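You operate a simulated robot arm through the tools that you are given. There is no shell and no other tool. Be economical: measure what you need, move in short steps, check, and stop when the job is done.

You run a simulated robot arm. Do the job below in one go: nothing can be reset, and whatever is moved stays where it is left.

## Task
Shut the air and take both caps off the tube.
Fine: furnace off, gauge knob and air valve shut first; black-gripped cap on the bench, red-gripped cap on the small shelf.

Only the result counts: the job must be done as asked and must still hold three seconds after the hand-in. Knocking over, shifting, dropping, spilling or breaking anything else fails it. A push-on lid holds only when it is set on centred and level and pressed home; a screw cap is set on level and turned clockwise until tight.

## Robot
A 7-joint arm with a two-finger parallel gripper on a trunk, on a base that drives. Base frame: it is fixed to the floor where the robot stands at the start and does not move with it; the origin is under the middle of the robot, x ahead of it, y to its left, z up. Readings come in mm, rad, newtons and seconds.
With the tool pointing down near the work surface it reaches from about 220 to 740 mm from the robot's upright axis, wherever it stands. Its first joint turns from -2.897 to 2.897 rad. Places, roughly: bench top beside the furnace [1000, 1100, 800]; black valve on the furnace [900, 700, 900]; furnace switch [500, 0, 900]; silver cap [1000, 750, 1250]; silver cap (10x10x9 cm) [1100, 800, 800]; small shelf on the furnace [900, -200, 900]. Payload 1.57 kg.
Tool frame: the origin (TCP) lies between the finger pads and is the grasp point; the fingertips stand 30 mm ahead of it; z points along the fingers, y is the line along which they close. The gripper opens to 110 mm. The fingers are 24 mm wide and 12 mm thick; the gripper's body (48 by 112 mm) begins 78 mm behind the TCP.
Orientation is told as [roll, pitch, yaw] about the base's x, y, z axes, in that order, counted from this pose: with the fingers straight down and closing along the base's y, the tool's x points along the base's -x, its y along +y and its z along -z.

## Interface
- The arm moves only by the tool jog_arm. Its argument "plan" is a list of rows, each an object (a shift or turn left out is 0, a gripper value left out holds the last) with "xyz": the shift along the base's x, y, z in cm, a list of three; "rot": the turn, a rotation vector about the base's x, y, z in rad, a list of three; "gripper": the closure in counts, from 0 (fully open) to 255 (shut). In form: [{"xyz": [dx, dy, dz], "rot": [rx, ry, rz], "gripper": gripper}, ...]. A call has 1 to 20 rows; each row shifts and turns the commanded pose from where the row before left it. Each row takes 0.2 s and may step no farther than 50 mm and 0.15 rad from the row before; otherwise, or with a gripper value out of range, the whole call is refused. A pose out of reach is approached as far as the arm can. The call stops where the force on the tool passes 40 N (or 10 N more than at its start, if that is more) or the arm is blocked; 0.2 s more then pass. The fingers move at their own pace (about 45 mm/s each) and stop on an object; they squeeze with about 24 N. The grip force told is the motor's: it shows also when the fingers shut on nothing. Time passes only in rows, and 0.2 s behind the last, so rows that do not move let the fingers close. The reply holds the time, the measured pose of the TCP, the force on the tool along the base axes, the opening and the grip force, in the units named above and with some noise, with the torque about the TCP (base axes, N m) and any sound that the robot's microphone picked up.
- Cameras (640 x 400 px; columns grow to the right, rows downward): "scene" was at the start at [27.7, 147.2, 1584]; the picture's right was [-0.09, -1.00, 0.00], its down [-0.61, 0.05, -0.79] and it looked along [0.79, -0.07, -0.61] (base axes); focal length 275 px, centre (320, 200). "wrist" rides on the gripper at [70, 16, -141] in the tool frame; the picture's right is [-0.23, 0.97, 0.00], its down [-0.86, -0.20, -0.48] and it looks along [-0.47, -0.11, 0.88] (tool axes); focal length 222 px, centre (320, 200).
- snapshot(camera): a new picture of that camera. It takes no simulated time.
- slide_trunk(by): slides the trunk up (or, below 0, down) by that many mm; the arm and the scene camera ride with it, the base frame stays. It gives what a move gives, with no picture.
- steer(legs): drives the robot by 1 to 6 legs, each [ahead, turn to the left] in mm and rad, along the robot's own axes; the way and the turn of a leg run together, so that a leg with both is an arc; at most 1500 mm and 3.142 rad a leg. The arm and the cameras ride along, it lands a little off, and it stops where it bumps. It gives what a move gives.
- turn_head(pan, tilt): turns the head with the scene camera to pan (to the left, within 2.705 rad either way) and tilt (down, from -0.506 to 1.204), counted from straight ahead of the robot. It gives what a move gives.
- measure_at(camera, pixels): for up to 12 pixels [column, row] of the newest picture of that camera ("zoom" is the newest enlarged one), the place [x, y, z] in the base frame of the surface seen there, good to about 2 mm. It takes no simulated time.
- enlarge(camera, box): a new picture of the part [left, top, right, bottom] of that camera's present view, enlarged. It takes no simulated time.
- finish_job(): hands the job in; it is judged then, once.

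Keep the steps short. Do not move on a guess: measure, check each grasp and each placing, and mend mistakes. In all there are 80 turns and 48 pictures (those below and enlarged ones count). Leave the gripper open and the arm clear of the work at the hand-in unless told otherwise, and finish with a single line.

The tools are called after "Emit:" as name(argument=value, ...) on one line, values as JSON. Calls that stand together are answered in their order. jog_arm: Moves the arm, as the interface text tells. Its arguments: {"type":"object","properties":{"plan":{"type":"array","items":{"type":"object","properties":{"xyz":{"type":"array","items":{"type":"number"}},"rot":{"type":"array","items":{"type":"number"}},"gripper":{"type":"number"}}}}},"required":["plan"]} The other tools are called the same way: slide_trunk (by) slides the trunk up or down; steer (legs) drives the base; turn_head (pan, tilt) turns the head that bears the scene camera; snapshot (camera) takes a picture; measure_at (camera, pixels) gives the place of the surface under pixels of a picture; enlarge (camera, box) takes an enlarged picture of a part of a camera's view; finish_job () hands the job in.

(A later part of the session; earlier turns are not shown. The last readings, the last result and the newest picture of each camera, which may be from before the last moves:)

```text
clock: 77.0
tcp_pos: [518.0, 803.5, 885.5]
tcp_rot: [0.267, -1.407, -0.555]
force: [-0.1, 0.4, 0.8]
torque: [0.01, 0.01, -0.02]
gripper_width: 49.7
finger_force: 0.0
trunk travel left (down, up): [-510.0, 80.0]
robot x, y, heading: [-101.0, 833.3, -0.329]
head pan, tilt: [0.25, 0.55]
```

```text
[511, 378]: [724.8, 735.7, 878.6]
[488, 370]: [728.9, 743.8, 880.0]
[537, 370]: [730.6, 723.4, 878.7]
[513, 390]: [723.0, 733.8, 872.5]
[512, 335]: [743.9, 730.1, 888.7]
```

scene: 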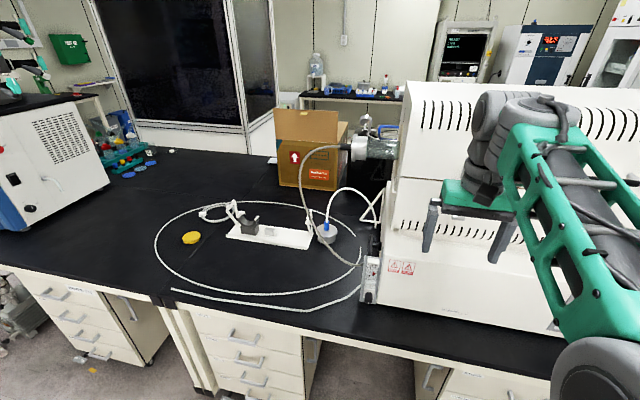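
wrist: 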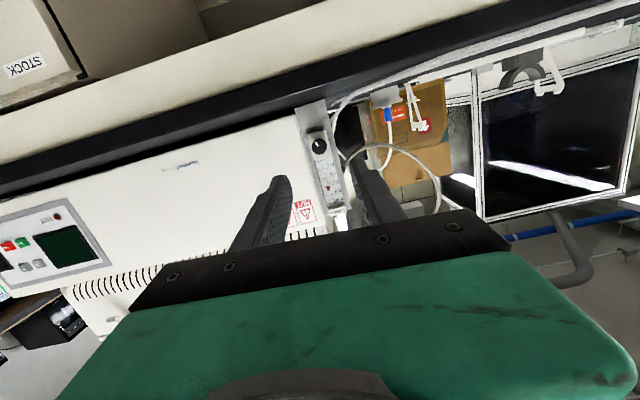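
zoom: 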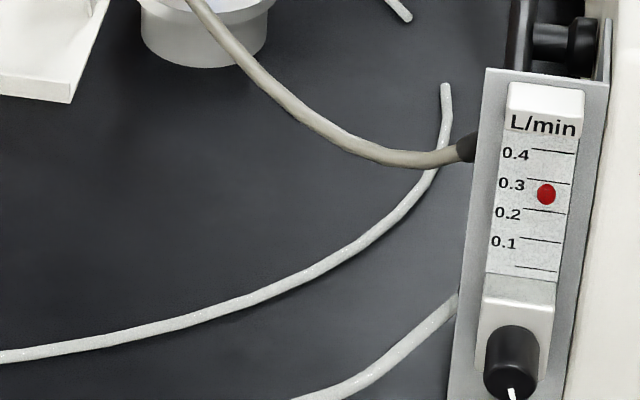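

Knob face centre ≈ [722,735.5,873], diameter ~20. Level the tool, drive 125 mm ahead.

Emit:
jog_arm(plan=[{"xyz": [0, 0, -1.0], "rot": [-0.039, -0.135, 0]}, {}])

Emit:
steer(legs=[[125, 0]])

Emit:
jog_arm(plan=[{"xyz": [2, -0.6, 0]}, {}])

Emit:
snapshot(camera="wrist")

```text
clock: 77.6
tcp_pos: [517.6, 803.0, 876.3]
tcp_rot: [1.191, -1.523, -1.475]
force: [-0.1, 0.0, -0.5]
torque: [-0.01, -0.04, -0.02]
gripper_width: 49.6
finger_force: 0.0
trunk travel left (down, up): [-510.0, 80.0]
robot x, y, heading: [-104.0, 834.1, -0.328]
head pan, tilt: [0.25, 0.55]
```

```text
clock: 78.8
tcp_pos: [637.9, 765.1, 874.4]
tcp_rot: [1.178, -1.522, -1.463]
force: [-0.5, -0.3, 0.9]
torque: [-0.02, 0.0, -0.01]
gripper_width: 49.3
finger_force: 0.0
trunk travel left (down, up): [-510.0, 80.0]
robot x, y, heading: [17.6, 791.8, -0.323]
head pan, tilt: [0.25, 0.55]
```

```text
clock: 79.4
tcp_pos: [658.0, 757.6, 875.8]
tcp_rot: [1.181, -1.523, -1.463]
force: [-0.8, 0.3, 0.4]
torque: [-0.01, 0.01, 0.01]
gripper_width: 49.5
finger_force: 0.0
trunk travel left (down, up): [-510.0, 80.0]
robot x, y, heading: [17.1, 795.4, -0.32]
head pan, tilt: [0.25, 0.55]
```

```text
24 pictures are left
```

wrist: 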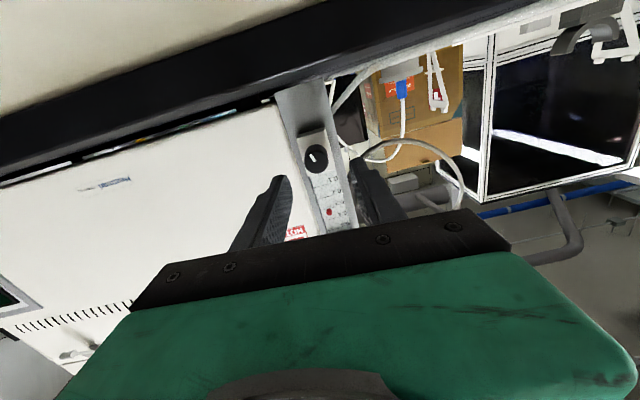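

Knob (317,158) lies between the fingertips' line. Advance so tips reach ~15 mm onto the knob, then close.

Emit:
jog_arm(plan=[{"xyz": [2.4, -0.8, -0.1]}, {"xyz": [1.4, -0.5, 0]}, {"xyz": [1.0, -0.4, 0]}, {}, {"gripper": 255}, {}, {}, {}])

Emit:
snapshot(camera="wrist")

```text
clock: 81.2
tcp_pos: [706.3, 739.5, 873.9]
tcp_rot: [1.179, -1.523, -1.462]
force: [0.6, -1.7, -0.2]
torque: [0.0, 0.04, -0.47]
gripper_width: 24.6
finger_force: 36.0
trunk travel left (down, up): [-510.0, 80.0]
robot x, y, heading: [16.3, 792.6, -0.323]
head pan, tilt: [0.25, 0.55]
```

```text
23 pictures are left
```

wrist: 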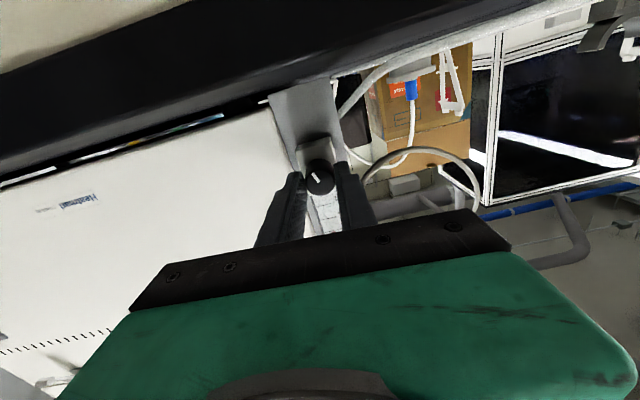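

Gripped (24.6 mm, 36 N). Turn clockwise (seen from the front), i.e. + about [0.957,-0.287,0].

Emit:
jog_arm(plan=[{"rot": [0.134, -0.04, 0]}, {"rot": [0.134, -0.04, 0]}, {"rot": [0.134, -0.04, 0]}, {"rot": [0.134, -0.04, 0]}, {"rot": [0.134, -0.04, 0]}, {"rot": [0.134, -0.04, 0]}, {"rot": [0.134, -0.04, 0]}, {"rot": [0.134, -0.04, 0]}, {"rot": [0.134, -0.04, 0]}, {"rot": [0.134, -0.04, 0]}])

Emit:
enlarge(camera="scene", box=[310, 220, 410, 300])

```text
clock: 83.4
tcp_pos: [705.1, 739.7, 875.5]
tcp_rot: [1.575, -0.124, -1.841]
force: [5.7, -5.2, 2.8]
torque: [0.05, 0.19, -0.48]
gripper_width: 24.4
finger_force: 35.8
trunk travel left (down, up): [-510.0, 80.0]
robot x, y, heading: [17.8, 792.5, -0.32]
head pan, tilt: [0.25, 0.55]
```

```text
5.00 times, centred on (360, 260) of scene
```

zoom: 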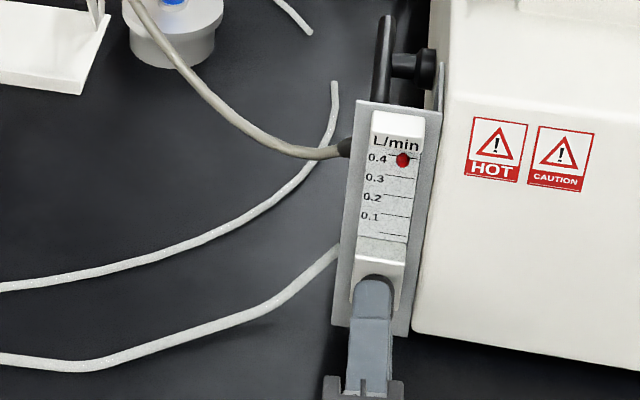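

The ball rose to 0.4, so clockwise opens this one. Turn counter-clockwise, watching for limits.

Emit:
jog_arm(plan=[{"rot": [-0.134, 0.04, 0]}, {"rot": [-0.134, 0.04, 0]}, {"rot": [-0.134, 0.04, 0]}, {"rot": [-0.134, 0.04, 0]}, {"rot": [-0.134, 0.04, 0]}, {"rot": [-0.134, 0.04, 0]}, {"rot": [-0.134, 0.04, 0]}, {"rot": [-0.134, 0.04, 0]}, {"rot": [-0.134, 0.04, 0]}, {"rot": [-0.134, 0.04, 0]}, {"rot": [-0.134, 0.04, 0]}, {"rot": [-0.134, 0.04, 0]}, {"rot": [-0.134, 0.04, 0]}, {"rot": [-0.134, 0.04, 0]}, {"rot": [-0.134, 0.04, 0]}, {"rot": [-0.134, 0.04, 0]}, {"rot": [-0.134, 0.04, 0]}, {"rot": [-0.134, 0.04, 0]}, {"rot": [-0.134, 0.04, 0]}, {"rot": [-0.134, 0.04, 0]}])

Emit:
jog_arm(plan=[{"rot": [-0.134, 0.04, 0]}, {"rot": [-0.134, 0.04, 0]}, {"rot": [-0.134, 0.04, 0]}, {"rot": [-0.134, 0.04, 0]}, {"rot": [-0.134, 0.04, 0]}, {"rot": [-0.134, 0.04, 0]}])

Emit:
enlarge(camera="scene", box=[310, 220, 410, 300])

```text
clock: 87.6
tcp_pos: [704.7, 739.5, 874.9]
tcp_rot: [-1.558, -0.215, 1.261]
force: [8.3, -14.2, 5.9]
torque: [-0.08, -0.36, -0.95]
gripper_width: 24.3
finger_force: 37.0
trunk travel left (down, up): [-510.0, 80.0]
robot x, y, heading: [20.0, 794.2, -0.33]
head pan, tilt: [0.25, 0.55]
```

```text
clock: 89.0
tcp_pos: [705.1, 740.0, 876.2]
tcp_rot: [-1.576, 0.624, 1.259]
force: [3.9, -11.6, 8.2]
torque: [0.09, 0.33, -0.06]
gripper_width: 24.4
finger_force: 36.2
trunk travel left (down, up): [-510.0, 80.0]
robot x, y, heading: [17.7, 792.3, -0.327]
head pan, tilt: [0.25, 0.55]
```

```text
5.00 times, centred on (360, 260) of scene
```

zoom: 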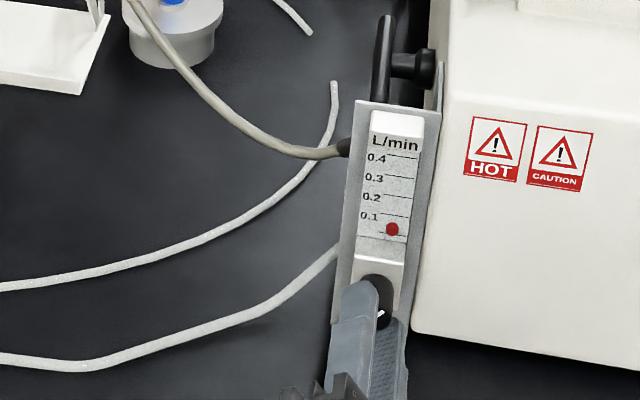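

Ball now at about 0.05. Continue until it stops.

Emit:
jog_arm(plan=[{"rot": [-0.134, 0.04, 0]}, {"rot": [-0.134, 0.04, 0]}, {"rot": [-0.134, 0.04, 0]}, {"rot": [-0.134, 0.04, 0]}, {"rot": [-0.134, 0.04, 0]}, {"rot": [-0.134, 0.04, 0]}])

Emit:
enlarge(camera="scene", box=[310, 220, 410, 300])

```text
clock: 90.4
tcp_pos: [705.9, 740.5, 872.7]
tcp_rot: [-1.706, 1.463, 1.14]
force: [5.6, -6.0, -3.0]
torque: [0.65, 0.02, -0.21]
gripper_width: 24.6
finger_force: 36.3
trunk travel left (down, up): [-510.0, 80.0]
robot x, y, heading: [18.4, 791.4, -0.328]
head pan, tilt: [0.25, 0.55]
```

```text
5.00 times, centred on (360, 260) of scene
```

zoom: 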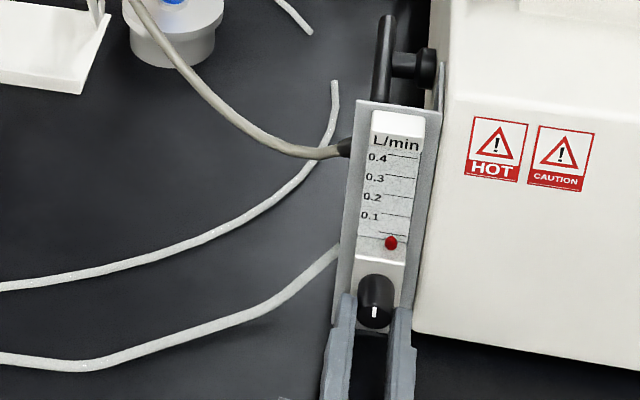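

Ball is at the bottom. One more nudge to confirm the stop, then open, back off and unroll.

Emit:
jog_arm(plan=[{"rot": [-0.134, 0.04, 0]}, {"rot": [-0.134, 0.04, 0]}])

Emit:
jog_arm(plan=[{"gripper": 120}, {}, {}, {"xyz": [-2.4, 0.7, 0]}, {"xyz": [-4, 1.2, 0]}])

Emit:
enlarge(camera="scene", box=[330, 220, 410, 290])

```text
clock: 91.0
tcp_pos: [703.7, 741.3, 873.7]
tcp_rot: [1.678, 1.397, -1.759]
force: [0.3, -5.9, -1.3]
torque: [0.28, 0.14, -0.27]
gripper_width: 24.3
finger_force: 35.8
trunk travel left (down, up): [-510.0, 80.0]
robot x, y, heading: [18.0, 795.2, -0.322]
head pan, tilt: [0.25, 0.55]
```

```text
clock: 92.2
tcp_pos: [642.1, 761.5, 877.3]
tcp_rot: [1.69, 1.399, -1.748]
force: [-0.2, -1.3, 0.0]
torque: [-0.04, 0.01, 0.01]
gripper_width: 58.4
finger_force: 0.0
trunk travel left (down, up): [-510.0, 80.0]
robot x, y, heading: [18.4, 797.8, -0.321]
head pan, tilt: [0.25, 0.55]
```

```text
5.71 times, centred on (370, 255) of scene
```

zoom: 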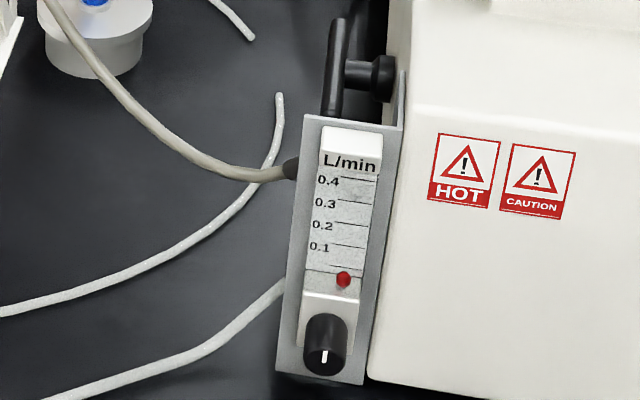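

Gauge reads zero flow: knob shut. Now back off, unroll to +1.45 rad (hand narrow along the furnace side) and pitch the tool down for the lever valve.

Emit:
steer(legs=[[-120, 0]])

Emit:
jog_arm(plan=[{"rot": [0.142, -0.042, 0], "gripper": 255}, {"rot": [0.142, -0.042, 0]}, {"rot": [0.142, -0.042, 0]}, {"rot": [0.142, -0.042, 0]}, {"rot": [0.142, -0.042, 0]}, {"rot": [0.142, -0.042, 0]}, {"rot": [0.142, -0.042, 0]}, {"rot": [0.142, -0.042, 0]}, {"rot": [0.142, -0.042, 0]}, {"rot": [0.142, -0.042, 0]}, {"rot": [0.142, -0.042, 0]}, {"rot": [0.142, -0.042, 0]}, {"rot": [0.142, -0.042, 0]}, {"rot": [0.142, -0.042, 0]}, {"rot": [0.142, -0.042, 0]}, {"rot": [0.142, -0.042, 0]}, {"rot": [0.142, -0.042, 0]}, {"rot": [0.142, -0.042, 0]}, {"rot": [0.142, -0.042, 0]}, {"rot": [0.142, -0.042, 0]}])

Emit:
jog_arm(plan=[{"rot": [0.142, -0.042, 0]}, {"rot": [0.142, -0.042, 0]}, {"rot": [0.142, -0.042, 0]}, {"rot": [0.142, -0.042, 0]}, {"rot": [0.142, -0.042, 0]}, {"rot": [0.142, -0.042, 0]}, {"rot": [0.142, -0.042, 0]}, {"rot": [0.142, -0.042, 0]}, {"rot": [0.142, -0.042, 0]}, {"rot": [0.142, -0.042, 0]}, {"rot": [0.142, -0.042, 0]}, {"rot": [0.142, -0.042, 0]}, {"rot": [0.142, -0.042, 0]}])

```text
clock: 93.5
tcp_pos: [527.6, 797.5, 876.9]
tcp_rot: [1.688, 1.398, -1.753]
force: [0.0, -0.2, -0.2]
torque: [0.01, -0.02, 0.0]
gripper_width: 58.1
finger_force: 0.0
trunk travel left (down, up): [-510.0, 80.0]
robot x, y, heading: [-96.2, 831.2, -0.323]
head pan, tilt: [0.25, 0.55]
```

```text
clock: 97.7
tcp_pos: [528.9, 796.0, 876.5]
tcp_rot: [-1.508, -1.223, 1.23]
force: [-0.6, 0.0, 0.2]
torque: [0.02, 0.0, 0.02]
gripper_width: 0.1
finger_force: 21.3
trunk travel left (down, up): [-510.0, 80.0]
robot x, y, heading: [-94.1, 833.4, -0.324]
head pan, tilt: [0.25, 0.55]
```

```text
clock: 100.5
tcp_pos: [529.1, 797.9, 876.5]
tcp_rot: [1.584, 0.01, -1.843]
force: [0.7, 0.0, 0.7]
torque: [-0.03, 0.0, 0.0]
gripper_width: 0.0
finger_force: 21.2
trunk travel left (down, up): [-510.0, 80.0]
robot x, y, heading: [-96.3, 834.7, -0.32]
head pan, tilt: [0.25, 0.55]
```

Orientation is exact. Pitch down to vertical while rising.

Emit:
jog_arm(plan=[{"xyz": [0, 0, 2], "rot": [0.039, 0.1387, 0]}, {"xyz": [0, 0, 2], "rot": [0.039, 0.1387, 0]}, {"xyz": [0, 0, 2], "rot": [0.039, 0.1387, 0]}, {"xyz": [0, 0, 2], "rot": [0.039, 0.1387, 0]}, {"xyz": [0, 0, 2], "rot": [0.039, 0.1387, 0]}, {"xyz": [0, 0, 2], "rot": [0.039, 0.1387, 0]}, {"xyz": [0, 0, 2], "rot": [0.039, 0.1387, 0]}, {"xyz": [0, 0, 2], "rot": [0.039, 0.1387, 0]}, {"xyz": [0, 0, 2], "rot": [0.039, 0.1387, 0]}, {"xyz": [0, 0, 2], "rot": [0.039, 0.1387, 0]}, {"rot": [0.039, 0.1387, 0]}, {}])

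```text
clock: 103.1
tcp_pos: [529.9, 797.8, 1077.2]
tcp_rot: [-0.005, 0.004, -1.85]
force: [0.3, 0.0, -0.3]
torque: [0.01, 0.01, -0.01]
gripper_width: 0.0
finger_force: 21.0
trunk travel left (down, up): [-510.0, 80.0]
robot x, y, heading: [-92.4, 832.8, -0.325]
head pan, tilt: [0.25, 0.55]
```

Check the hose path before moving the hand in there.

Emit:
snapshot(camera="scene")

```text
18 pictures are left
```

scene: 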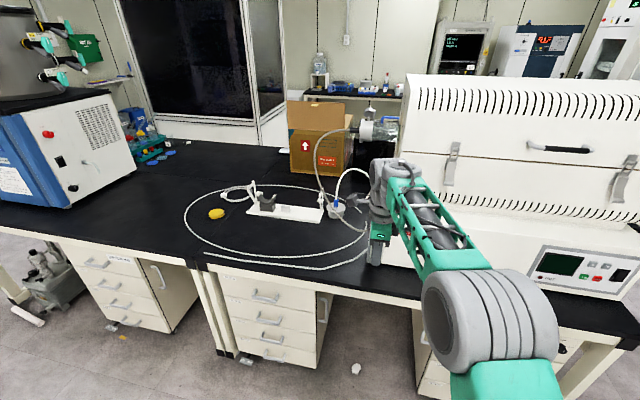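

Emit:
measure_at(camera="scene", pixels=[[330, 134], [320, 142], [316, 155], [317, 170], [321, 185], [327, 198], [335, 209], [345, 218], [355, 227], [359, 174], [366, 128], [350, 171]])

```text
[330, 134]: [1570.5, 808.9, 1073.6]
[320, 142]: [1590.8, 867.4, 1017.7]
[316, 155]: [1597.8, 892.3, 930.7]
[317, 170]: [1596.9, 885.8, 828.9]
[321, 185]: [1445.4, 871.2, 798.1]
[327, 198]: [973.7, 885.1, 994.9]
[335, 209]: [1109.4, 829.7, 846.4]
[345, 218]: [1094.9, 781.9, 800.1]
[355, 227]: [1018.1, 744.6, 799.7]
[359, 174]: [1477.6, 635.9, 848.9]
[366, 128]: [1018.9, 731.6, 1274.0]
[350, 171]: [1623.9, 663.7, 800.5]
```

The hose bows out left, clear. I'll lean the tool 0.29 rad so the wrist stays clear of the tube end, then drive in with tips at z≈1047.

Emit:
jog_arm(plan=[{"rot": [-0.041, -0.139, 0]}, {"rot": [-0.041, -0.139, 0]}, {}])

Emit:
steer(legs=[[310, 0]])

```text
clock: 103.9
tcp_pos: [529.0, 797.7, 1077.0]
tcp_rot: [0.288, -0.001, -1.851]
force: [0.1, -1.8, 0.5]
torque: [0.01, -0.01, 0.0]
gripper_width: 0.2
finger_force: 21.6
trunk travel left (down, up): [-510.0, 80.0]
robot x, y, heading: [-95.7, 831.2, -0.323]
head pan, tilt: [0.25, 0.55]
```

```text
clock: 106.0
tcp_pos: [819.5, 699.7, 1077.3]
tcp_rot: [0.279, 0.001, -1.855]
force: [-3.5, 0.0, 0.2]
torque: [-0.07, -0.39, -0.11]
gripper_width: 0.3
finger_force: 21.3
trunk travel left (down, up): [-510.0, 80.0]
robot x, y, heading: [197.5, 736.3, -0.329]
head pan, tilt: [0.25, 0.55]
stopped in leg 1: the force on the tool passed its limit at 64 N (the readings are from after the stop); the commanded pose is now the measured one
```

Something was touched (64 N). The hand is at a≈905, likely brushing the furnace's left corner. Back off and look.

Emit:
jog_arm(plan=[{"xyz": [-2.5, 0.9, 0]}, {"xyz": [0.5, 2, 0]}, {}])

Emit:
snapshot(camera="scene")

```text
clock: 106.8
tcp_pos: [801.8, 726.9, 1075.1]
tcp_rot: [0.278, 0.0, -1.854]
force: [-0.9, 0.5, 0.4]
torque: [-0.04, 0.01, 0.03]
gripper_width: 0.3
finger_force: 20.9
trunk travel left (down, up): [-510.0, 80.0]
robot x, y, heading: [199.0, 734.5, -0.331]
head pan, tilt: [0.25, 0.55]
```

```text
17 pictures are left
```

scene: 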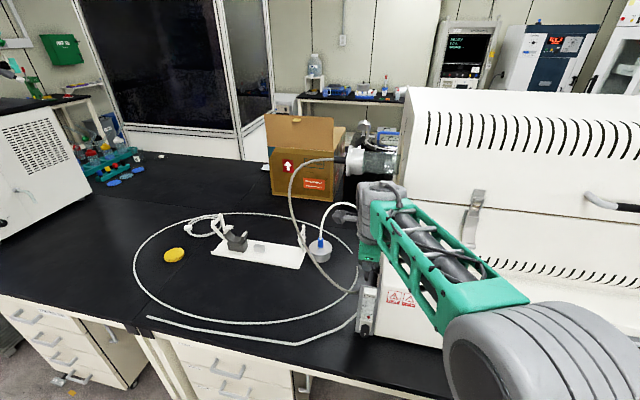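

The forearm was grazing the furnace front since the robot stands too far right. Relocate the robot ~300 mm to the left, with the hand retracted.

Emit:
steer(legs=[[-400, 0]])

Emit:
jog_arm(plan=[{"xyz": [-4, 1.2, 1]}, {"xyz": [-4, 1.2, 1]}, {"xyz": [-4, 1.2, 1]}, {"xyz": [-3, 1, 1]}, {}])

Emit:
steer(legs=[[0, 0.71], [480, 0], [0, -0.67]])

```text
clock: 109.3
tcp_pos: [418.6, 859.4, 1076.1]
tcp_rot: [0.279, -0.001, -1.847]
force: [0.7, 0.0, 0.1]
torque: [0.01, -0.01, -0.02]
gripper_width: 0.0
finger_force: 21.4
trunk travel left (down, up): [-510.0, 80.0]
robot x, y, heading: [-185.3, 863.0, -0.321]
head pan, tilt: [0.25, 0.55]
```

```text
clock: 110.5
tcp_pos: [270.0, 905.5, 1115.4]
tcp_rot: [0.277, 0.001, -1.847]
force: [0.2, -0.2, -0.3]
torque: [0.0, 0.02, -0.01]
gripper_width: 0.1
finger_force: 21.3
trunk travel left (down, up): [-510.0, 80.0]
robot x, y, heading: [-185.3, 864.2, -0.321]
head pan, tilt: [0.25, 0.55]
```

```text
clock: 117.1
tcp_pos: [713.8, 1116.1, 1116.5]
tcp_rot: [0.275, -0.001, -1.8]
force: [0.2, 0.6, 0.1]
torque: [-0.01, 0.01, 0.02]
gripper_width: 0.0
finger_force: 20.8
trunk travel left (down, up): [-510.0, 80.0]
robot x, y, heading: [260.4, 1050.3, -0.271]
head pan, tilt: [0.25, 0.55]
```

Robot well placed. Move the hand along the furnace (right) first, then forward over the rotameter at z≈1110.

Emit:
jog_arm(plan=[{"xyz": [-1.26, -4.2, 0], "rot": [0, 0, -0.05]}, {"xyz": [-1.26, -4.2, 0]}, {"xyz": [-1.26, -4.2, 0]}, {"xyz": [-1.26, -4.2, 0]}, {"xyz": [-1.26, -4.2, 0]}, {"xyz": [-1.26, -4.2, 0]}, {"xyz": [-1.26, -4.2, 0]}, {"xyz": [-1.26, -4.2, 0]}, {}])

Emit:
jog_arm(plan=[{"xyz": [4.2, -1.26, 0]}, {"xyz": [4.2, -1.26, 0]}, {"xyz": [4.2, -1.26, 0]}, {"xyz": [4.2, -1.26, 0]}, {}])

Emit:
turn_head(pan=-0.25, tilt=0.55)

Emit:
snapshot(camera="scene")

```text
clock: 119.1
tcp_pos: [610.6, 780.8, 1115.1]
tcp_rot: [0.276, 0.0, -1.849]
force: [-0.3, -0.9, 0.9]
torque: [0.0, -0.01, 0.0]
gripper_width: 0.0
finger_force: 21.1
trunk travel left (down, up): [-510.0, 80.0]
robot x, y, heading: [260.1, 1048.1, -0.268]
head pan, tilt: [0.25, 0.55]
```

```text
clock: 120.3
tcp_pos: [780.7, 730.1, 1115.3]
tcp_rot: [0.277, -0.001, -1.846]
force: [0.2, 0.3, 0.1]
torque: [-0.01, 0.02, 0.0]
gripper_width: 0.3
finger_force: 21.3
trunk travel left (down, up): [-510.0, 80.0]
robot x, y, heading: [261.1, 1050.1, -0.266]
head pan, tilt: [0.25, 0.55]
```

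```text
clock: 121.2
tcp_pos: [780.7, 728.0, 1114.1]
tcp_rot: [0.276, 0.0, -1.847]
force: [-0.1, 0.7, 0.4]
torque: [-0.01, 0.01, 0.01]
gripper_width: 0.0
finger_force: 21.1
trunk travel left (down, up): [-510.0, 80.0]
robot x, y, heading: [263.7, 1054.8, -0.274]
head pan, tilt: [-0.25, 0.55]
```

```text
16 pictures are left
```

scene: 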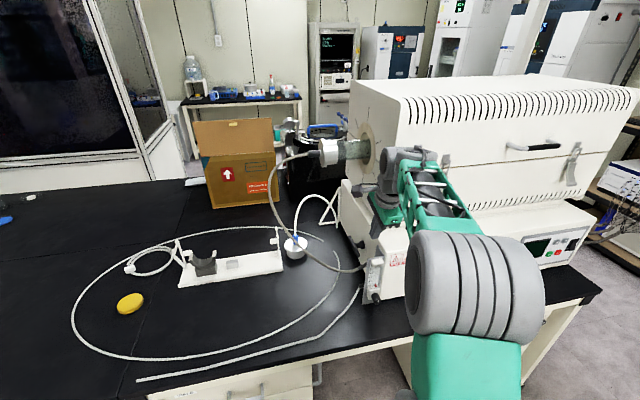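

Clear view of lever (~(358,245)) and left cap (~(328,152)). Measure both.

Emit:
measure_at(camera="scene", pixels=[[357, 243], [360, 250], [363, 257], [355, 238], [365, 243], [326, 143], [326, 152], [326, 162], [317, 154], [310, 153], [345, 150], [355, 150]])

Emit:
enlarge(camera="scene", box=[290, 120, 390, 270])

```text
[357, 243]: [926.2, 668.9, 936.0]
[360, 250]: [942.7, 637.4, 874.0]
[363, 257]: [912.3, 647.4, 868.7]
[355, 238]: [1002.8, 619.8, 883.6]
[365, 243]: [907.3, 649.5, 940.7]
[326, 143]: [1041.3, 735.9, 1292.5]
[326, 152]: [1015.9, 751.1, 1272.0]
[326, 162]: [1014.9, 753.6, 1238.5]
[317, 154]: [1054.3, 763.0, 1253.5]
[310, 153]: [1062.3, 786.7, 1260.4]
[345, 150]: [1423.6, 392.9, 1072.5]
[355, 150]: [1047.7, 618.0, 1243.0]
```

```text
2.67 times, centred on (340, 195) of scene
```

zoom: 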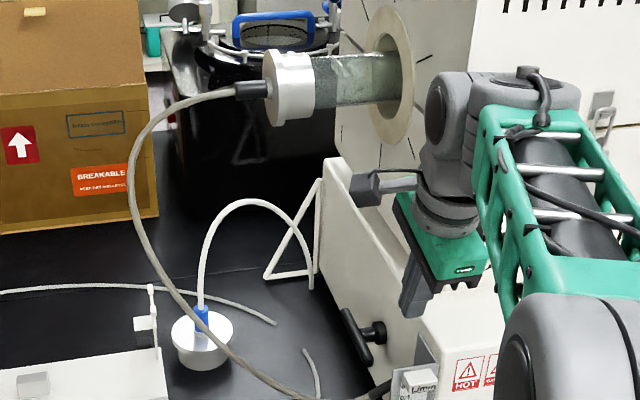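

Emit:
measure_at(camera="zoom", pixels=[[345, 316], [351, 327], [357, 338], [363, 350], [368, 359], [378, 333], [290, 60], [290, 85], [290, 115], [252, 89], [240, 91], [265, 89]])

```text
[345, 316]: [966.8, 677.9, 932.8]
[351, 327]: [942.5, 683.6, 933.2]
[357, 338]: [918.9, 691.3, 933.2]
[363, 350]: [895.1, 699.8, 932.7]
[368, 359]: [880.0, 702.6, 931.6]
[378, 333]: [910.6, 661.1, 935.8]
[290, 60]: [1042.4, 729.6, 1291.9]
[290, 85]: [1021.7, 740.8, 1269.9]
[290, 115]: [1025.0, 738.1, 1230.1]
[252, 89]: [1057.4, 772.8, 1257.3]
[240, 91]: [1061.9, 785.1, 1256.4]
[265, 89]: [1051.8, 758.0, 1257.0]
```

Lever axis at n≈685 (≈[920,691,926]). Check clearance of the wrist to the furnace's corner before going in.

Emit:
measure_at(camera="zoom", pixels=[[434, 112], [430, 160], [465, 150], [440, 85], [370, 190], [474, 30], [450, 40], [405, 170], [395, 290], [425, 290], [400, 240], [340, 200]])

```text
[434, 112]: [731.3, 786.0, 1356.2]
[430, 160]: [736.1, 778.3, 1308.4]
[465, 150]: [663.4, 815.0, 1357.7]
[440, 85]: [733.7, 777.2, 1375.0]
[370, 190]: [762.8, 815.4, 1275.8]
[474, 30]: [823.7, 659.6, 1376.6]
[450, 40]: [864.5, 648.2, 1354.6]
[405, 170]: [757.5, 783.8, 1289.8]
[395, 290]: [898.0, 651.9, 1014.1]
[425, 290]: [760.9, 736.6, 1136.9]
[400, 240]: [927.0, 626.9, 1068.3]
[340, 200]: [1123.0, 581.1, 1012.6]
```

Wrist would come within millimetres of the furnace's upper body, so lean the hand 0.15 rad to the left too, then go in over the lever and down to just above it.

Emit:
jog_arm(plan=[{"xyz": [0.2, 0.8, 0], "rot": [-0.143, 0.043, 0]}, {"xyz": [3.2, -0.95, -2]}, {"xyz": [3.2, -0.95, -2]}, {"xyz": [3.1, -0.93, -2]}, {"xyz": [0, 0, -4]}, {"xyz": [0, 0, -4]}, {}])

```text
clock: 122.8
tcp_pos: [877.3, 709.9, 976.2]
tcp_rot: [0.275, -0.149, -1.848]
force: [-0.6, -0.1, -0.5]
torque: [-0.01, 0.03, 0.02]
gripper_width: 0.1
finger_force: 20.8
trunk travel left (down, up): [-510.0, 80.0]
robot x, y, heading: [263.4, 1050.3, -0.266]
head pan, tilt: [-0.25, 0.55]
```

Fingertip at [884,703.5,948], right above the front end of the bar. Push down.

Emit:
jog_arm(plan=[{"xyz": [0, 0, -1]}, {"xyz": [0, 0, -1]}, {"xyz": [0, 0, -1]}, {"xyz": [0, 0, -1]}, {"xyz": [0, 0, -1]}, {"xyz": [0, 0, -1]}, {}])

```text
clock: 123.6
tcp_pos: [876.5, 709.8, 964.5]
tcp_rot: [0.294, -0.153, -1.851]
force: [-18.8, 10.4, 20.1]
torque: [0.24, 0.53, -0.04]
gripper_width: 0.2
finger_force: 21.6
trunk travel left (down, up): [-510.0, 80.0]
robot x, y, heading: [264.3, 1048.3, -0.271]
head pan, tilt: [-0.25, 0.55]
stopped in row 3: the force on the tool passed its limit at 45 N (the readings are from after the stop); the commanded pose is now the measured one
```

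The bar does not yield that way (45 N at its end), so it must turn the other way. Go up, lean a bit more, and push down on the rear end instead.

Emit:
jog_arm(plan=[{"xyz": [0, 0, 2.5]}, {"xyz": [0, 0, 1.5], "rot": [-0.034, -0.115, 0]}, {"xyz": [3.5, -1.05, 0]}, {"xyz": [3.5, -1.05, 0]}, {}])

Emit:
enlarge(camera="scene", box=[290, 120, 390, 270])

```text
clock: 124.8
tcp_pos: [951.3, 687.2, 999.1]
tcp_rot: [0.41, -0.151, -1.87]
force: [0.5, -0.3, 0.7]
torque: [0.02, -0.03, -0.01]
gripper_width: 0.0
finger_force: 20.9
trunk travel left (down, up): [-510.0, 80.0]
robot x, y, heading: [263.7, 1050.7, -0.268]
head pan, tilt: [-0.25, 0.55]
```

```text
2.67 times, centred on (340, 195) of scene
```

zoom: 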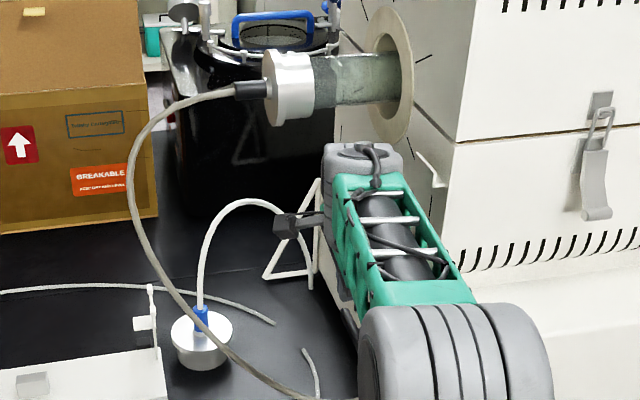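

Clear of the tube. Push down on the rear end.

Emit:
jog_arm(plan=[{"xyz": [0, 0, -1.5]}, {"xyz": [0, 0, -1.5]}, {"xyz": [0, 0, -1]}, {"xyz": [0, 0, -1]}, {"xyz": [0, 0, -1]}, {"xyz": [0, 0, -1]}, {"xyz": [0, 0, -0.7]}])

```text
clock: 126.4
tcp_pos: [953.1, 687.8, 929.8]
tcp_rot: [0.427, -0.155, -1.87]
force: [17.7, -4.2, 30.2]
torque: [0.08, 0.49, 0.08]
gripper_width: 0.0
finger_force: 20.7
trunk travel left (down, up): [-510.0, 80.0]
robot x, y, heading: [260.7, 1049.0, -0.269]
head pan, tilt: [-0.25, 0.55]
```

The lever yielded (moved down ~33 mm). Now lift out, move to the front side of the raised end, and push it rearward to finish the quarter turn.

Emit:
jog_arm(plan=[{"xyz": [0, 0, 3]}, {"xyz": [0, 0, 3]}, {"xyz": [0, 0, 3], "rot": [0.042, 0.143, 0]}, {"xyz": [-3.5, 1.05, 0]}, {"xyz": [-3.5, 1.05, 0]}, {"xyz": [-3, 0.9, 0]}, {}])

Emit:
enlarge(camera="scene", box=[320, 200, 400, 290])

```text
clock: 128.0
tcp_pos: [849.2, 719.1, 1012.0]
tcp_rot: [0.261, -0.153, -1.847]
force: [0.5, 0.0, 0.3]
torque: [0.03, -0.01, -0.01]
gripper_width: 0.0
finger_force: 20.8
trunk travel left (down, up): [-510.0, 80.0]
robot x, y, heading: [262.3, 1047.6, -0.271]
head pan, tilt: [-0.25, 0.55]
```

```text
4.44 times, centred on (360, 245) of scene
```

zoom: 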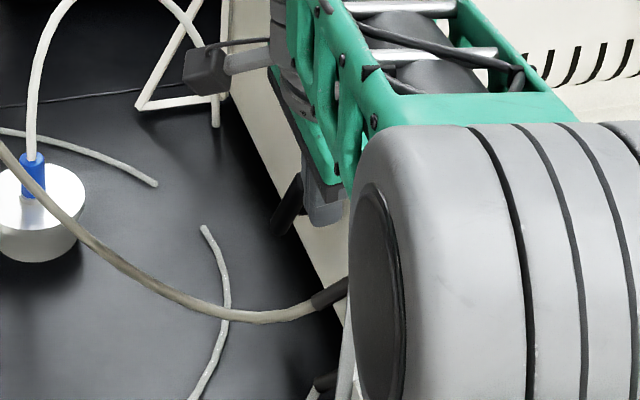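

The bar is visibly tilted, rear end down. Lower in front of its raised end and push rearward.

Emit:
jog_arm(plan=[{"xyz": [0, 0, -2]}, {"xyz": [0, 0, -1.6]}, {"xyz": [0.96, -0.29, 0]}, {"xyz": [0.96, -0.29, 0]}, {"xyz": [0.96, -0.29, 0]}, {"xyz": [0.96, -0.29, 0]}, {"xyz": [0.96, -0.29, 0]}, {"xyz": [0.58, -0.17, 0]}, {"xyz": [0.48, -0.14, 0]}, {"xyz": [0.48, -0.14, 0]}, {"xyz": [0.48, -0.14, 0]}])

```text
clock: 130.3
tcp_pos: [906.4, 699.2, 976.1]
tcp_rot: [0.251, -0.149, -1.851]
force: [-21.0, 12.8, 14.5]
torque: [0.06, 0.34, -0.21]
gripper_width: 0.4
finger_force: 21.7
trunk travel left (down, up): [-510.0, 80.0]
robot x, y, heading: [261.4, 1052.0, -0.275]
head pan, tilt: [-0.25, 0.55]
stopped in row 11: the force on the tool passed its limit at 44 N (the readings are from after the stop); the commanded pose is now the measured one
```

Solid stop reached. Retreat forward and up, then inspect.

Emit:
jog_arm(plan=[{"xyz": [-3, 0.9, 0]}, {"xyz": [-3, 0.9, 3]}, {"xyz": [-3, 0.9, 4]}, {"xyz": [-4, 1.2, 4]}, {"xyz": [-4, 1.2, 2]}, {"xyz": [-4, 1.2, 0]}, {"xyz": [-4, 1.2, 0]}, {"xyz": [-4, 1.2, 0], "gripper": 0}, {}])

Emit:
enlarge(camera="scene", box=[290, 120, 390, 290])

```text
refused: row 3 steps farther than a row can; nothing moved
```

```text
2.35 times, centred on (340, 205) of scene
```

zoom: 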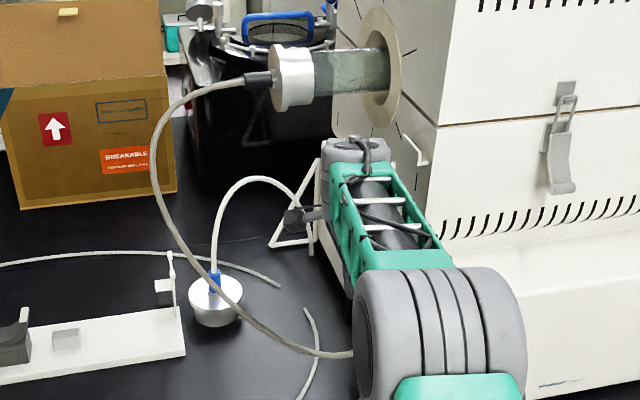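

Emit:
jog_arm(plan=[{"xyz": [-3, 0.9, 0]}, {"xyz": [-3, 0.9, 3]}, {"xyz": [-3, 0.9, 3.5]}, {"xyz": [-3, 0.9, 3.5]}, {"xyz": [-4, 1.2, 2]}, {"xyz": [-4, 1.2, 0]}, {"xyz": [-4, 1.2, 0]}, {"xyz": [-4, 1.2, 0], "gripper": 0}, {}])

Emit:
enlarge(camera="scene", box=[290, 120, 390, 290])

```text
clock: 132.3
tcp_pos: [630.7, 782.3, 1095.6]
tcp_rot: [0.248, -0.149, -1.848]
force: [0.5, -0.6, -0.2]
torque: [-0.01, -0.04, -0.01]
gripper_width: 49.9
finger_force: 0.0
trunk travel left (down, up): [-510.0, 80.0]
robot x, y, heading: [260.2, 1050.8, -0.271]
head pan, tilt: [-0.25, 0.55]
```

```text
2.35 times, centred on (340, 205) of scene
```

zoom: 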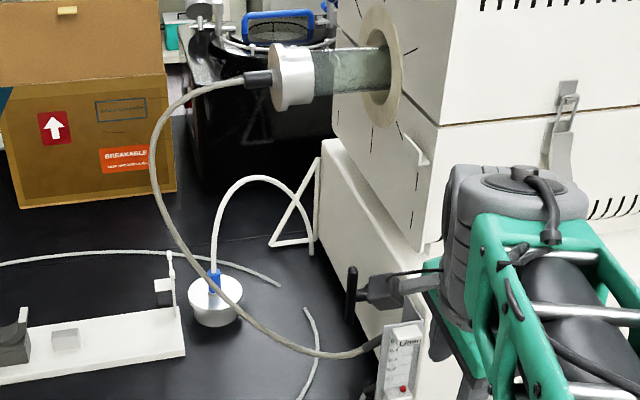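

The lever is now vertical: air valve shut. Next the left cap: grip its black nub (axis ≈ n 800, z 1253, between a 1020–1060) with a level tool closing vertically. Back off, straighten the tool and re-roll it.

Emit:
steer(legs=[[-150, 0]])

Emit:
jog_arm(plan=[{"xyz": [2.8, 0.73, 1.96], "rot": [0.143, -0.043, 0]}, {"xyz": [2.8, 0.73, 1.96], "rot": [0.035, 0.119, 0]}, {"xyz": [2.8, 0.73, 1.96], "rot": [0.035, 0.119, 0]}, {"xyz": [2.8, 0.73, 1.96], "rot": [0, 0, 0.149]}, {"xyz": [2.8, 0.73, 1.96], "rot": [0, 0, 0.149]}, {"xyz": [2.8, 0.73, 1.96], "rot": [0, 0, 0.149]}, {"xyz": [2.8, 0.73, 1.96], "rot": [0, 0, 0.149]}, {"xyz": [2.8, 0.73, 1.96], "rot": [0, 0, 0.149]}, {"rot": [0, 0, 0.149]}, {"rot": [0, 0, 0.149]}, {"rot": [0, 0, 0.149]}, {"rot": [0, 0, 0.149]}, {"rot": [0, 0, 0.149]}, {"rot": [0, 0, 0.149]}, {"rot": [0, 0, 0.149]}, {"rot": [0, 0, 0.149]}, {"rot": [0, 0, 0.149]}, {"rot": [0, 0, 0.149]}, {"rot": [0, 0, 0.149]}, {}])

Emit:
jog_arm(plan=[{"rot": [0, 0, 0.149]}, {"rot": [0, 0, 0.149]}, {"rot": [0, 0, 0.149]}, {"rot": [0, 0, 0.149]}, {"rot": [0, 0, 0.149]}, {}])

```text
clock: 133.7
tcp_pos: [484.8, 821.5, 1096.4]
tcp_rot: [0.249, -0.151, -1.85]
force: [0.8, -0.3, 0.0]
torque: [-0.02, -0.01, 0.02]
gripper_width: 109.8
finger_force: 0.0
trunk travel left (down, up): [-510.0, 80.0]
robot x, y, heading: [114.0, 1094.5, -0.276]
head pan, tilt: [-0.25, 0.55]
```

```text
clock: 137.9
tcp_pos: [692.4, 885.6, 1253.6]
tcp_rot: [0.001, 0.003, 0.538]
force: [0.4, -0.1, -0.2]
torque: [0.0, 0.0, 0.02]
gripper_width: 109.9
finger_force: 0.0
out of reach, approached as far as the arm can: row 8
trunk travel left (down, up): [-510.0, 80.0]
robot x, y, heading: [113.8, 1091.6, -0.279]
head pan, tilt: [-0.25, 0.55]
```

```text
clock: 139.3
tcp_pos: [692.9, 885.6, 1255.3]
tcp_rot: [0.001, 0.002, 1.285]
force: [0.3, 0.2, 0.4]
torque: [-0.02, 0.02, 0.0]
gripper_width: 110.1
finger_force: 0.0
trunk travel left (down, up): [-510.0, 80.0]
robot x, y, heading: [113.8, 1094.5, -0.272]
head pan, tilt: [-0.25, 0.55]
```

Now pitch up to level and pre-close to ~60 mm.

Emit:
jog_arm(plan=[{"rot": [-0.041, -0.137, 0], "gripper": 116}, {"rot": [-0.041, -0.137, 0]}, {"rot": [-0.041, -0.137, 0]}, {"rot": [-0.041, -0.137, 0]}, {"rot": [-0.041, -0.137, 0]}, {"rot": [-0.041, -0.137, 0]}, {"rot": [-0.041, -0.137, 0]}, {"rot": [-0.041, -0.137, 0]}, {"rot": [-0.041, -0.137, 0]}, {"rot": [-0.041, -0.137, 0]}, {"rot": [-0.041, -0.137, 0]}, {}])

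```text
clock: 141.9
tcp_pos: [744.7, 838.6, 1381.8]
tcp_rot: [-0.893, 0.002, 1.279]
force: [-0.7, -0.3, 0.0]
torque: [-0.04, -0.03, -0.01]
gripper_width: 60.1
finger_force: 0.1
out of reach, approached as far as the arm can: row 4, 5, 6, 7, 8, 9, 10, 11
trunk travel left (down, up): [-510.0, 80.0]
robot x, y, heading: [116.4, 1093.2, -0.274]
head pan, tilt: [-0.25, 0.55]
```

Too high for pitching in this posture; do as before: unpitch, lower to z≈950, pitch up there, then raise.

Emit:
jog_arm(plan=[{"xyz": [-0.5, 0.47, -4.3], "rot": [0.041, 0.137, 0]}, {"xyz": [-0.5, 0.47, -4.3], "rot": [0.041, 0.137, 0]}, {"xyz": [-0.5, 0.47, -4.3], "rot": [0.041, 0.137, 0]}, {"xyz": [-0.5, 0.47, -4.3], "rot": [0.041, 0.137, 0]}, {"xyz": [-0.5, 0.47, -4.3], "rot": [0.041, 0.137, 0]}, {"xyz": [-0.5, 0.47, -4.3], "rot": [0.041, 0.137, 0]}, {"xyz": [-0.5, 0.47, -4.3]}, {"xyz": [-0.5, 0.47, -4.3]}, {"xyz": [-0.5, 0.47, -4.3]}, {"xyz": [-0.5, 0.47, -4.3]}, {}])

Emit:
jog_arm(plan=[{"rot": [-0.041, -0.137, 0]}, {"rot": [-0.041, -0.137, 0]}, {"rot": [-0.041, -0.137, 0]}, {"rot": [-0.041, -0.137, 0]}, {"rot": [-0.041, -0.137, 0]}, {"rot": [-0.041, -0.137, 0]}, {"rot": [-0.041, -0.137, 0]}, {"rot": [-0.041, -0.137, 0]}, {"rot": [-0.041, -0.137, 0]}, {"rot": [-0.041, -0.137, 0]}, {"rot": [-0.041, -0.137, 0]}, {}])

Emit:
slide_trunk(by=80)

```text
clock: 144.3
tcp_pos: [707.9, 872.4, 997.9]
tcp_rot: [-0.031, 0.006, 1.279]
force: [0.5, -0.1, -0.4]
torque: [-0.04, 0.0, 0.01]
gripper_width: 59.9
finger_force: 0.0
out of reach, approached as far as the arm can: row 1, 2, 10
trunk travel left (down, up): [-510.0, 80.0]
robot x, y, heading: [111.0, 1093.1, -0.272]
head pan, tilt: [-0.25, 0.55]
```

```text
clock: 146.9
tcp_pos: [801.7, 823.8, 1062.4]
tcp_rot: [-0.403, 0.005, 1.284]
force: [0.2, -1.7, 0.1]
torque: [-0.01, 0.02, -0.04]
gripper_width: 59.7
finger_force: 0.0
out of reach, approached as far as the arm can: row 1, 2, 3, 4, 5, 6, 7, 8, 9, 10, 11
trunk travel left (down, up): [-510.0, 80.0]
robot x, y, heading: [115.6, 1089.8, -0.267]
head pan, tilt: [-0.25, 0.55]
```

```text
clock: 148.1
tcp_pos: [801.3, 825.2, 1142.3]
tcp_rot: [-0.403, 0.005, 1.285]
force: [0.4, 0.9, -0.3]
torque: [0.02, -0.01, -0.02]
gripper_width: 59.9
finger_force: 0.1
trunk travel left (down, up): [-590.0, 0.0]
robot x, y, heading: [118.5, 1090.8, -0.274]
head pan, tilt: [-0.25, 0.55]
```

Stuck again; look at the arm.

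Emit:
snapshot(camera="scene")

```text
10 pictures are left
```

scene: 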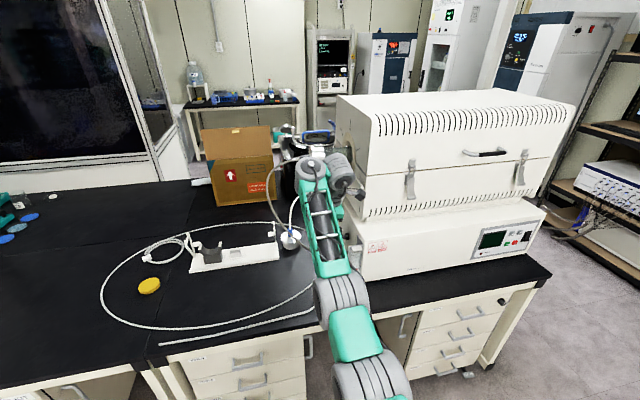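

The elbow has flipped low. Retract to ~500 mm out and lower (relative to the raised trunk), then extend and pitch.

Emit:
jog_arm(plan=[{"xyz": [-3.57, 1.58, -2.8], "rot": [0.0385, 0.129, 0]}, {"xyz": [-3.57, 1.58, -2.8], "rot": [0.0385, 0.129, 0]}, {"xyz": [-3.57, 1.58, -2.8], "rot": [0.0385, 0.129, 0]}, {"xyz": [-3.57, 1.58, -2.8]}, {"xyz": [-3.57, 1.58, -2.8]}, {"xyz": [-3.57, 1.58, -2.8]}, {"xyz": [0, 0, -4]}, {"xyz": [0, 0, -3]}, {}, {"xyz": [4, -1.2, 0]}, {"xyz": [4, -1.2, 0]}, {"xyz": [4, -1.2, 0]}, {}])

Emit:
jog_arm(plan=[{"rot": [-0.041, -0.137, 0]}, {"rot": [-0.041, -0.137, 0]}, {"rot": [-0.041, -0.137, 0]}, {"rot": [-0.041, -0.137, 0]}, {"rot": [-0.041, -0.137, 0]}, {"rot": [-0.041, -0.137, 0]}, {}])

```text
clock: 150.9
tcp_pos: [811.0, 819.0, 951.3]
tcp_rot: [-0.001, 0.004, 1.287]
force: [-0.7, 0.4, -0.4]
torque: [-0.03, 0.01, -0.01]
gripper_width: 59.8
finger_force: 0.1
out of reach, approached as far as the arm can: row 1, 2, 3, 4, 5, 6, 7, 11, 12
trunk travel left (down, up): [-590.0, 0.0]
robot x, y, heading: [115.1, 1089.6, -0.272]
head pan, tilt: [-0.25, 0.55]
```

```text
clock: 151.6
tcp_pos: [859.8, 788.6, 888.9]
tcp_rot: [-0.313, 0.03, 1.268]
force: [-4.5, 1.1, 17.0]
torque: [-1.09, 0.8, -0.49]
gripper_width: 59.9
finger_force: 0.0
out of reach, approached as far as the arm can: row 1, 2, 3
trunk travel left (down, up): [-590.0, 0.0]
robot x, y, heading: [114.6, 1094.3, -0.274]
head pan, tilt: [-0.25, 0.55]
stopped in row 3: the force on the tool passed its limit at 168 N (the readings are from after the stop); the commanded pose is now the measured one
```

A hard contact occurred. Stop and look.

Emit:
enlarge(camera="scene", box=[180, 110, 420, 310])

```text
2.00 times, centred on (300, 210) of scene
```

zoom: 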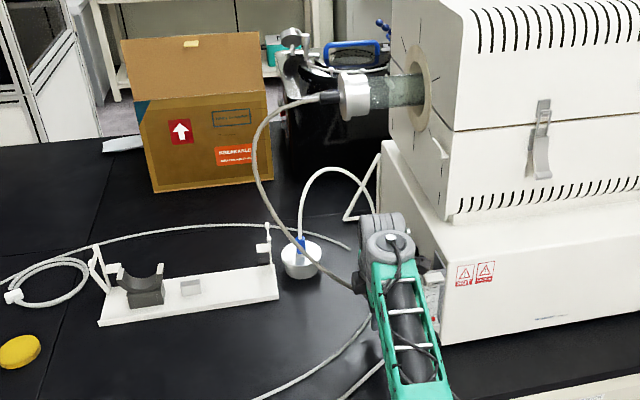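

Nothing appears displaced. Lift straight up, then reverse the base well away from the bench.

Emit:
jog_arm(plan=[{"xyz": [0, 0.5, 3]}, {"xyz": [0, 0.5, 4]}, {"xyz": [0, 0.5, 4]}, {"xyz": [0, 0, 4]}, {}])

Emit:
steer(legs=[[-400, 0]])

```text
clock: 152.8
tcp_pos: [865.0, 800.7, 1032.6]
tcp_rot: [-0.302, 0.03, 1.272]
force: [1.0, 0.6, 0.0]
torque: [0.0, -0.01, -0.02]
gripper_width: 60.0
finger_force: 0.0
out of reach, approached as far as the arm can: row 2
trunk travel left (down, up): [-590.0, 0.0]
robot x, y, heading: [117.5, 1090.7, -0.269]
head pan, tilt: [-0.25, 0.55]
```

```text
clock: 155.2
tcp_pos: [484.5, 910.4, 1034.2]
tcp_rot: [-0.304, 0.028, 1.274]
force: [0.2, 0.4, -0.2]
torque: [0.0, 0.01, 0.01]
gripper_width: 60.1
finger_force: 0.0
trunk travel left (down, up): [-590.0, 0.0]
robot x, y, heading: [-266.0, 1198.2, -0.265]
head pan, tilt: [-0.25, 0.55]
```

In free space: bring the arm home (tool down, yaw aligned with heading), descend/extend, then pitch up.

Emit:
jog_arm(plan=[{"xyz": [-2.7, 1.4, 2.1], "rot": [0.04, 0.143, 0]}, {"xyz": [-2.7, 1.4, 2.1], "rot": [0.04, 0.143, 0]}, {"xyz": [-2.7, 1.4, 2.1], "rot": [0, 0, -0.141]}, {"xyz": [-2.7, 1.4, 2.1], "rot": [0, 0, -0.141]}, {"xyz": [-2.7, 1.4, 2.1], "rot": [0, 0, -0.141]}, {"xyz": [-2.7, 1.4, 2.1], "rot": [0, 0, -0.141]}, {"xyz": [-2.7, 1.4, 2.1], "rot": [0, 0, -0.141]}, {"xyz": [-2.7, 1.4, 2.1], "rot": [0, 0, -0.141]}, {"xyz": [-2.7, 1.4, 2.1], "rot": [0, 0, -0.141]}, {"xyz": [-2.7, 1.4, 2.1], "rot": [0, 0, -0.141]}, {"xyz": [-2.7, 1.4, 2.1], "rot": [0, 0, -0.141]}, {"rot": [0, 0, -0.141]}, {"rot": [0, 0, -0.141]}, {}])

Emit:
jog_arm(plan=[{"xyz": [2.33, -0.7, -3.6]}, {"xyz": [2.33, -0.7, -3.6]}, {"xyz": [2.33, -0.7, -3.6]}, {"xyz": [2.33, -0.7, -3.6]}, {"xyz": [2.33, -0.7, -3.6]}, {"xyz": [2.33, -0.7, -3.6]}, {"xyz": [2.33, -0.7, -3.6]}, {}, {"rot": [-0.041, -0.137, 0]}, {"rot": [-0.041, -0.137, 0]}, {"rot": [-0.041, -0.137, 0]}, {"rot": [-0.041, -0.137, 0]}, {"rot": [-0.041, -0.137, 0]}, {"rot": [-0.041, -0.137, 0]}, {"rot": [-0.041, -0.137, 0]}, {"rot": [-0.041, -0.137, 0]}, {"rot": [-0.041, -0.137, 0]}, {"rot": [-0.041, -0.137, 0]}, {"rot": [-0.041, -0.137, 0]}, {}])

```text
clock: 158.2
tcp_pos: [169.9, 1085.0, 1248.9]
tcp_rot: [-0.006, 0.036, -0.269]
force: [0.4, 0.4, -0.7]
torque: [-0.05, 0.01, 0.01]
gripper_width: 60.1
finger_force: 0.0
out of reach, approached as far as the arm can: row 2
trunk travel left (down, up): [-590.0, 0.0]
robot x, y, heading: [-265.7, 1199.4, -0.266]
head pan, tilt: [-0.25, 0.55]
```

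```text
clock: 162.4
tcp_pos: [332.2, 1036.2, 998.1]
tcp_rot: [-0.655, -1.532, 0.359]
force: [0.3, 0.1, 0.0]
torque: [0.0, -0.01, 0.01]
gripper_width: 60.3
finger_force: 0.0
trunk travel left (down, up): [-590.0, 0.0]
robot x, y, heading: [-268.3, 1196.3, -0.27]
head pan, tilt: [-0.25, 0.55]
```

Level now. Roll -1.57 (closing vertical), extend 120 mm and raise to z≈1253, still in free space.

Emit:
jog_arm(plan=[{"rot": [-0.137, 0.041, 0]}, {"rot": [-0.137, 0.041, 0]}, {"rot": [-0.137, 0.041, 0]}, {"rot": [-0.137, 0.041, 0]}, {"rot": [-0.137, 0.041, 0]}, {"rot": [-0.137, 0.041, 0]}, {"rot": [-0.137, 0.041, 0]}, {"rot": [-0.137, 0.041, 0]}, {"rot": [-0.137, 0.041, 0]}, {"rot": [-0.137, 0.041, 0]}, {"rot": [-0.137, 0.041, 0]}, {"xyz": [3.8, -1.1, 0]}, {"xyz": [3.8, -1.1, 0]}, {"xyz": [2, -0.6, 4]}, {"xyz": [2, -0.6, 4]}, {"xyz": [0, 0, 4.4]}, {"xyz": [0, 0, 4.4]}, {"xyz": [0, 0, 4.4]}, {"xyz": [0, 0, 4.4]}, {}])

```text
clock: 166.7
tcp_pos: [446.4, 1002.2, 1255.8]
tcp_rot: [-1.578, 0.026, 1.247]
force: [-0.9, 1.0, 0.3]
torque: [0.02, 0.01, -0.04]
gripper_width: 59.9
finger_force: 0.1
trunk travel left (down, up): [-590.0, 0.0]
robot x, y, heading: [-267.1, 1200.3, -0.265]
head pan, tilt: [-0.25, 0.55]
```

Now at the right height and attitude. Shift to a≈1043 minus drive drift and drive 570 mm ahead, then check with the scene camera.

Emit:
jog_arm(plan=[{"xyz": [-0.85, -2.9, 0]}, {"xyz": [-0.85, -2.9, 0]}, {}])

Emit:
steer(legs=[[570, 0]])

Emit:
enlarge(camera="scene", box=[250, 90, 410, 190])

```text
clock: 167.4
tcp_pos: [428.3, 942.3, 1254.1]
tcp_rot: [-1.579, 0.025, 1.248]
force: [0.4, 0.3, -0.4]
torque: [-0.02, -0.02, 0.03]
gripper_width: 59.8
finger_force: 0.0
trunk travel left (down, up): [-590.0, 0.0]
robot x, y, heading: [-266.4, 1195.0, -0.267]
head pan, tilt: [-0.25, 0.55]
```

```text
clock: 170.7
tcp_pos: [976.7, 790.7, 1254.0]
tcp_rot: [-1.578, 0.026, 1.247]
force: [1.5, 0.3, -0.2]
torque: [-0.03, -0.02, 0.0]
gripper_width: 60.1
finger_force: 0.0
trunk travel left (down, up): [-590.0, 0.0]
robot x, y, heading: [280.8, 1045.2, -0.27]
head pan, tilt: [-0.25, 0.55]
```

```text
4.00 times, centred on (330, 140) of scene
```

zoom: 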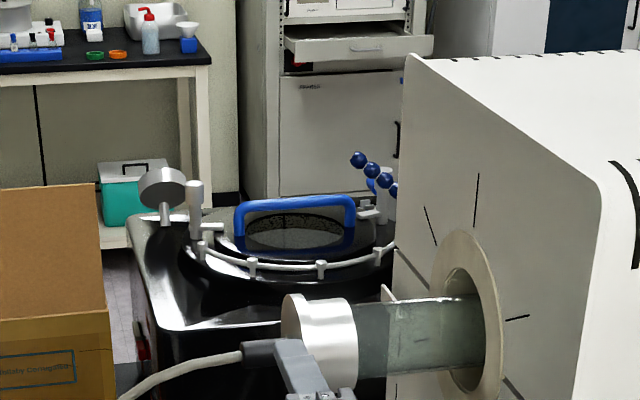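

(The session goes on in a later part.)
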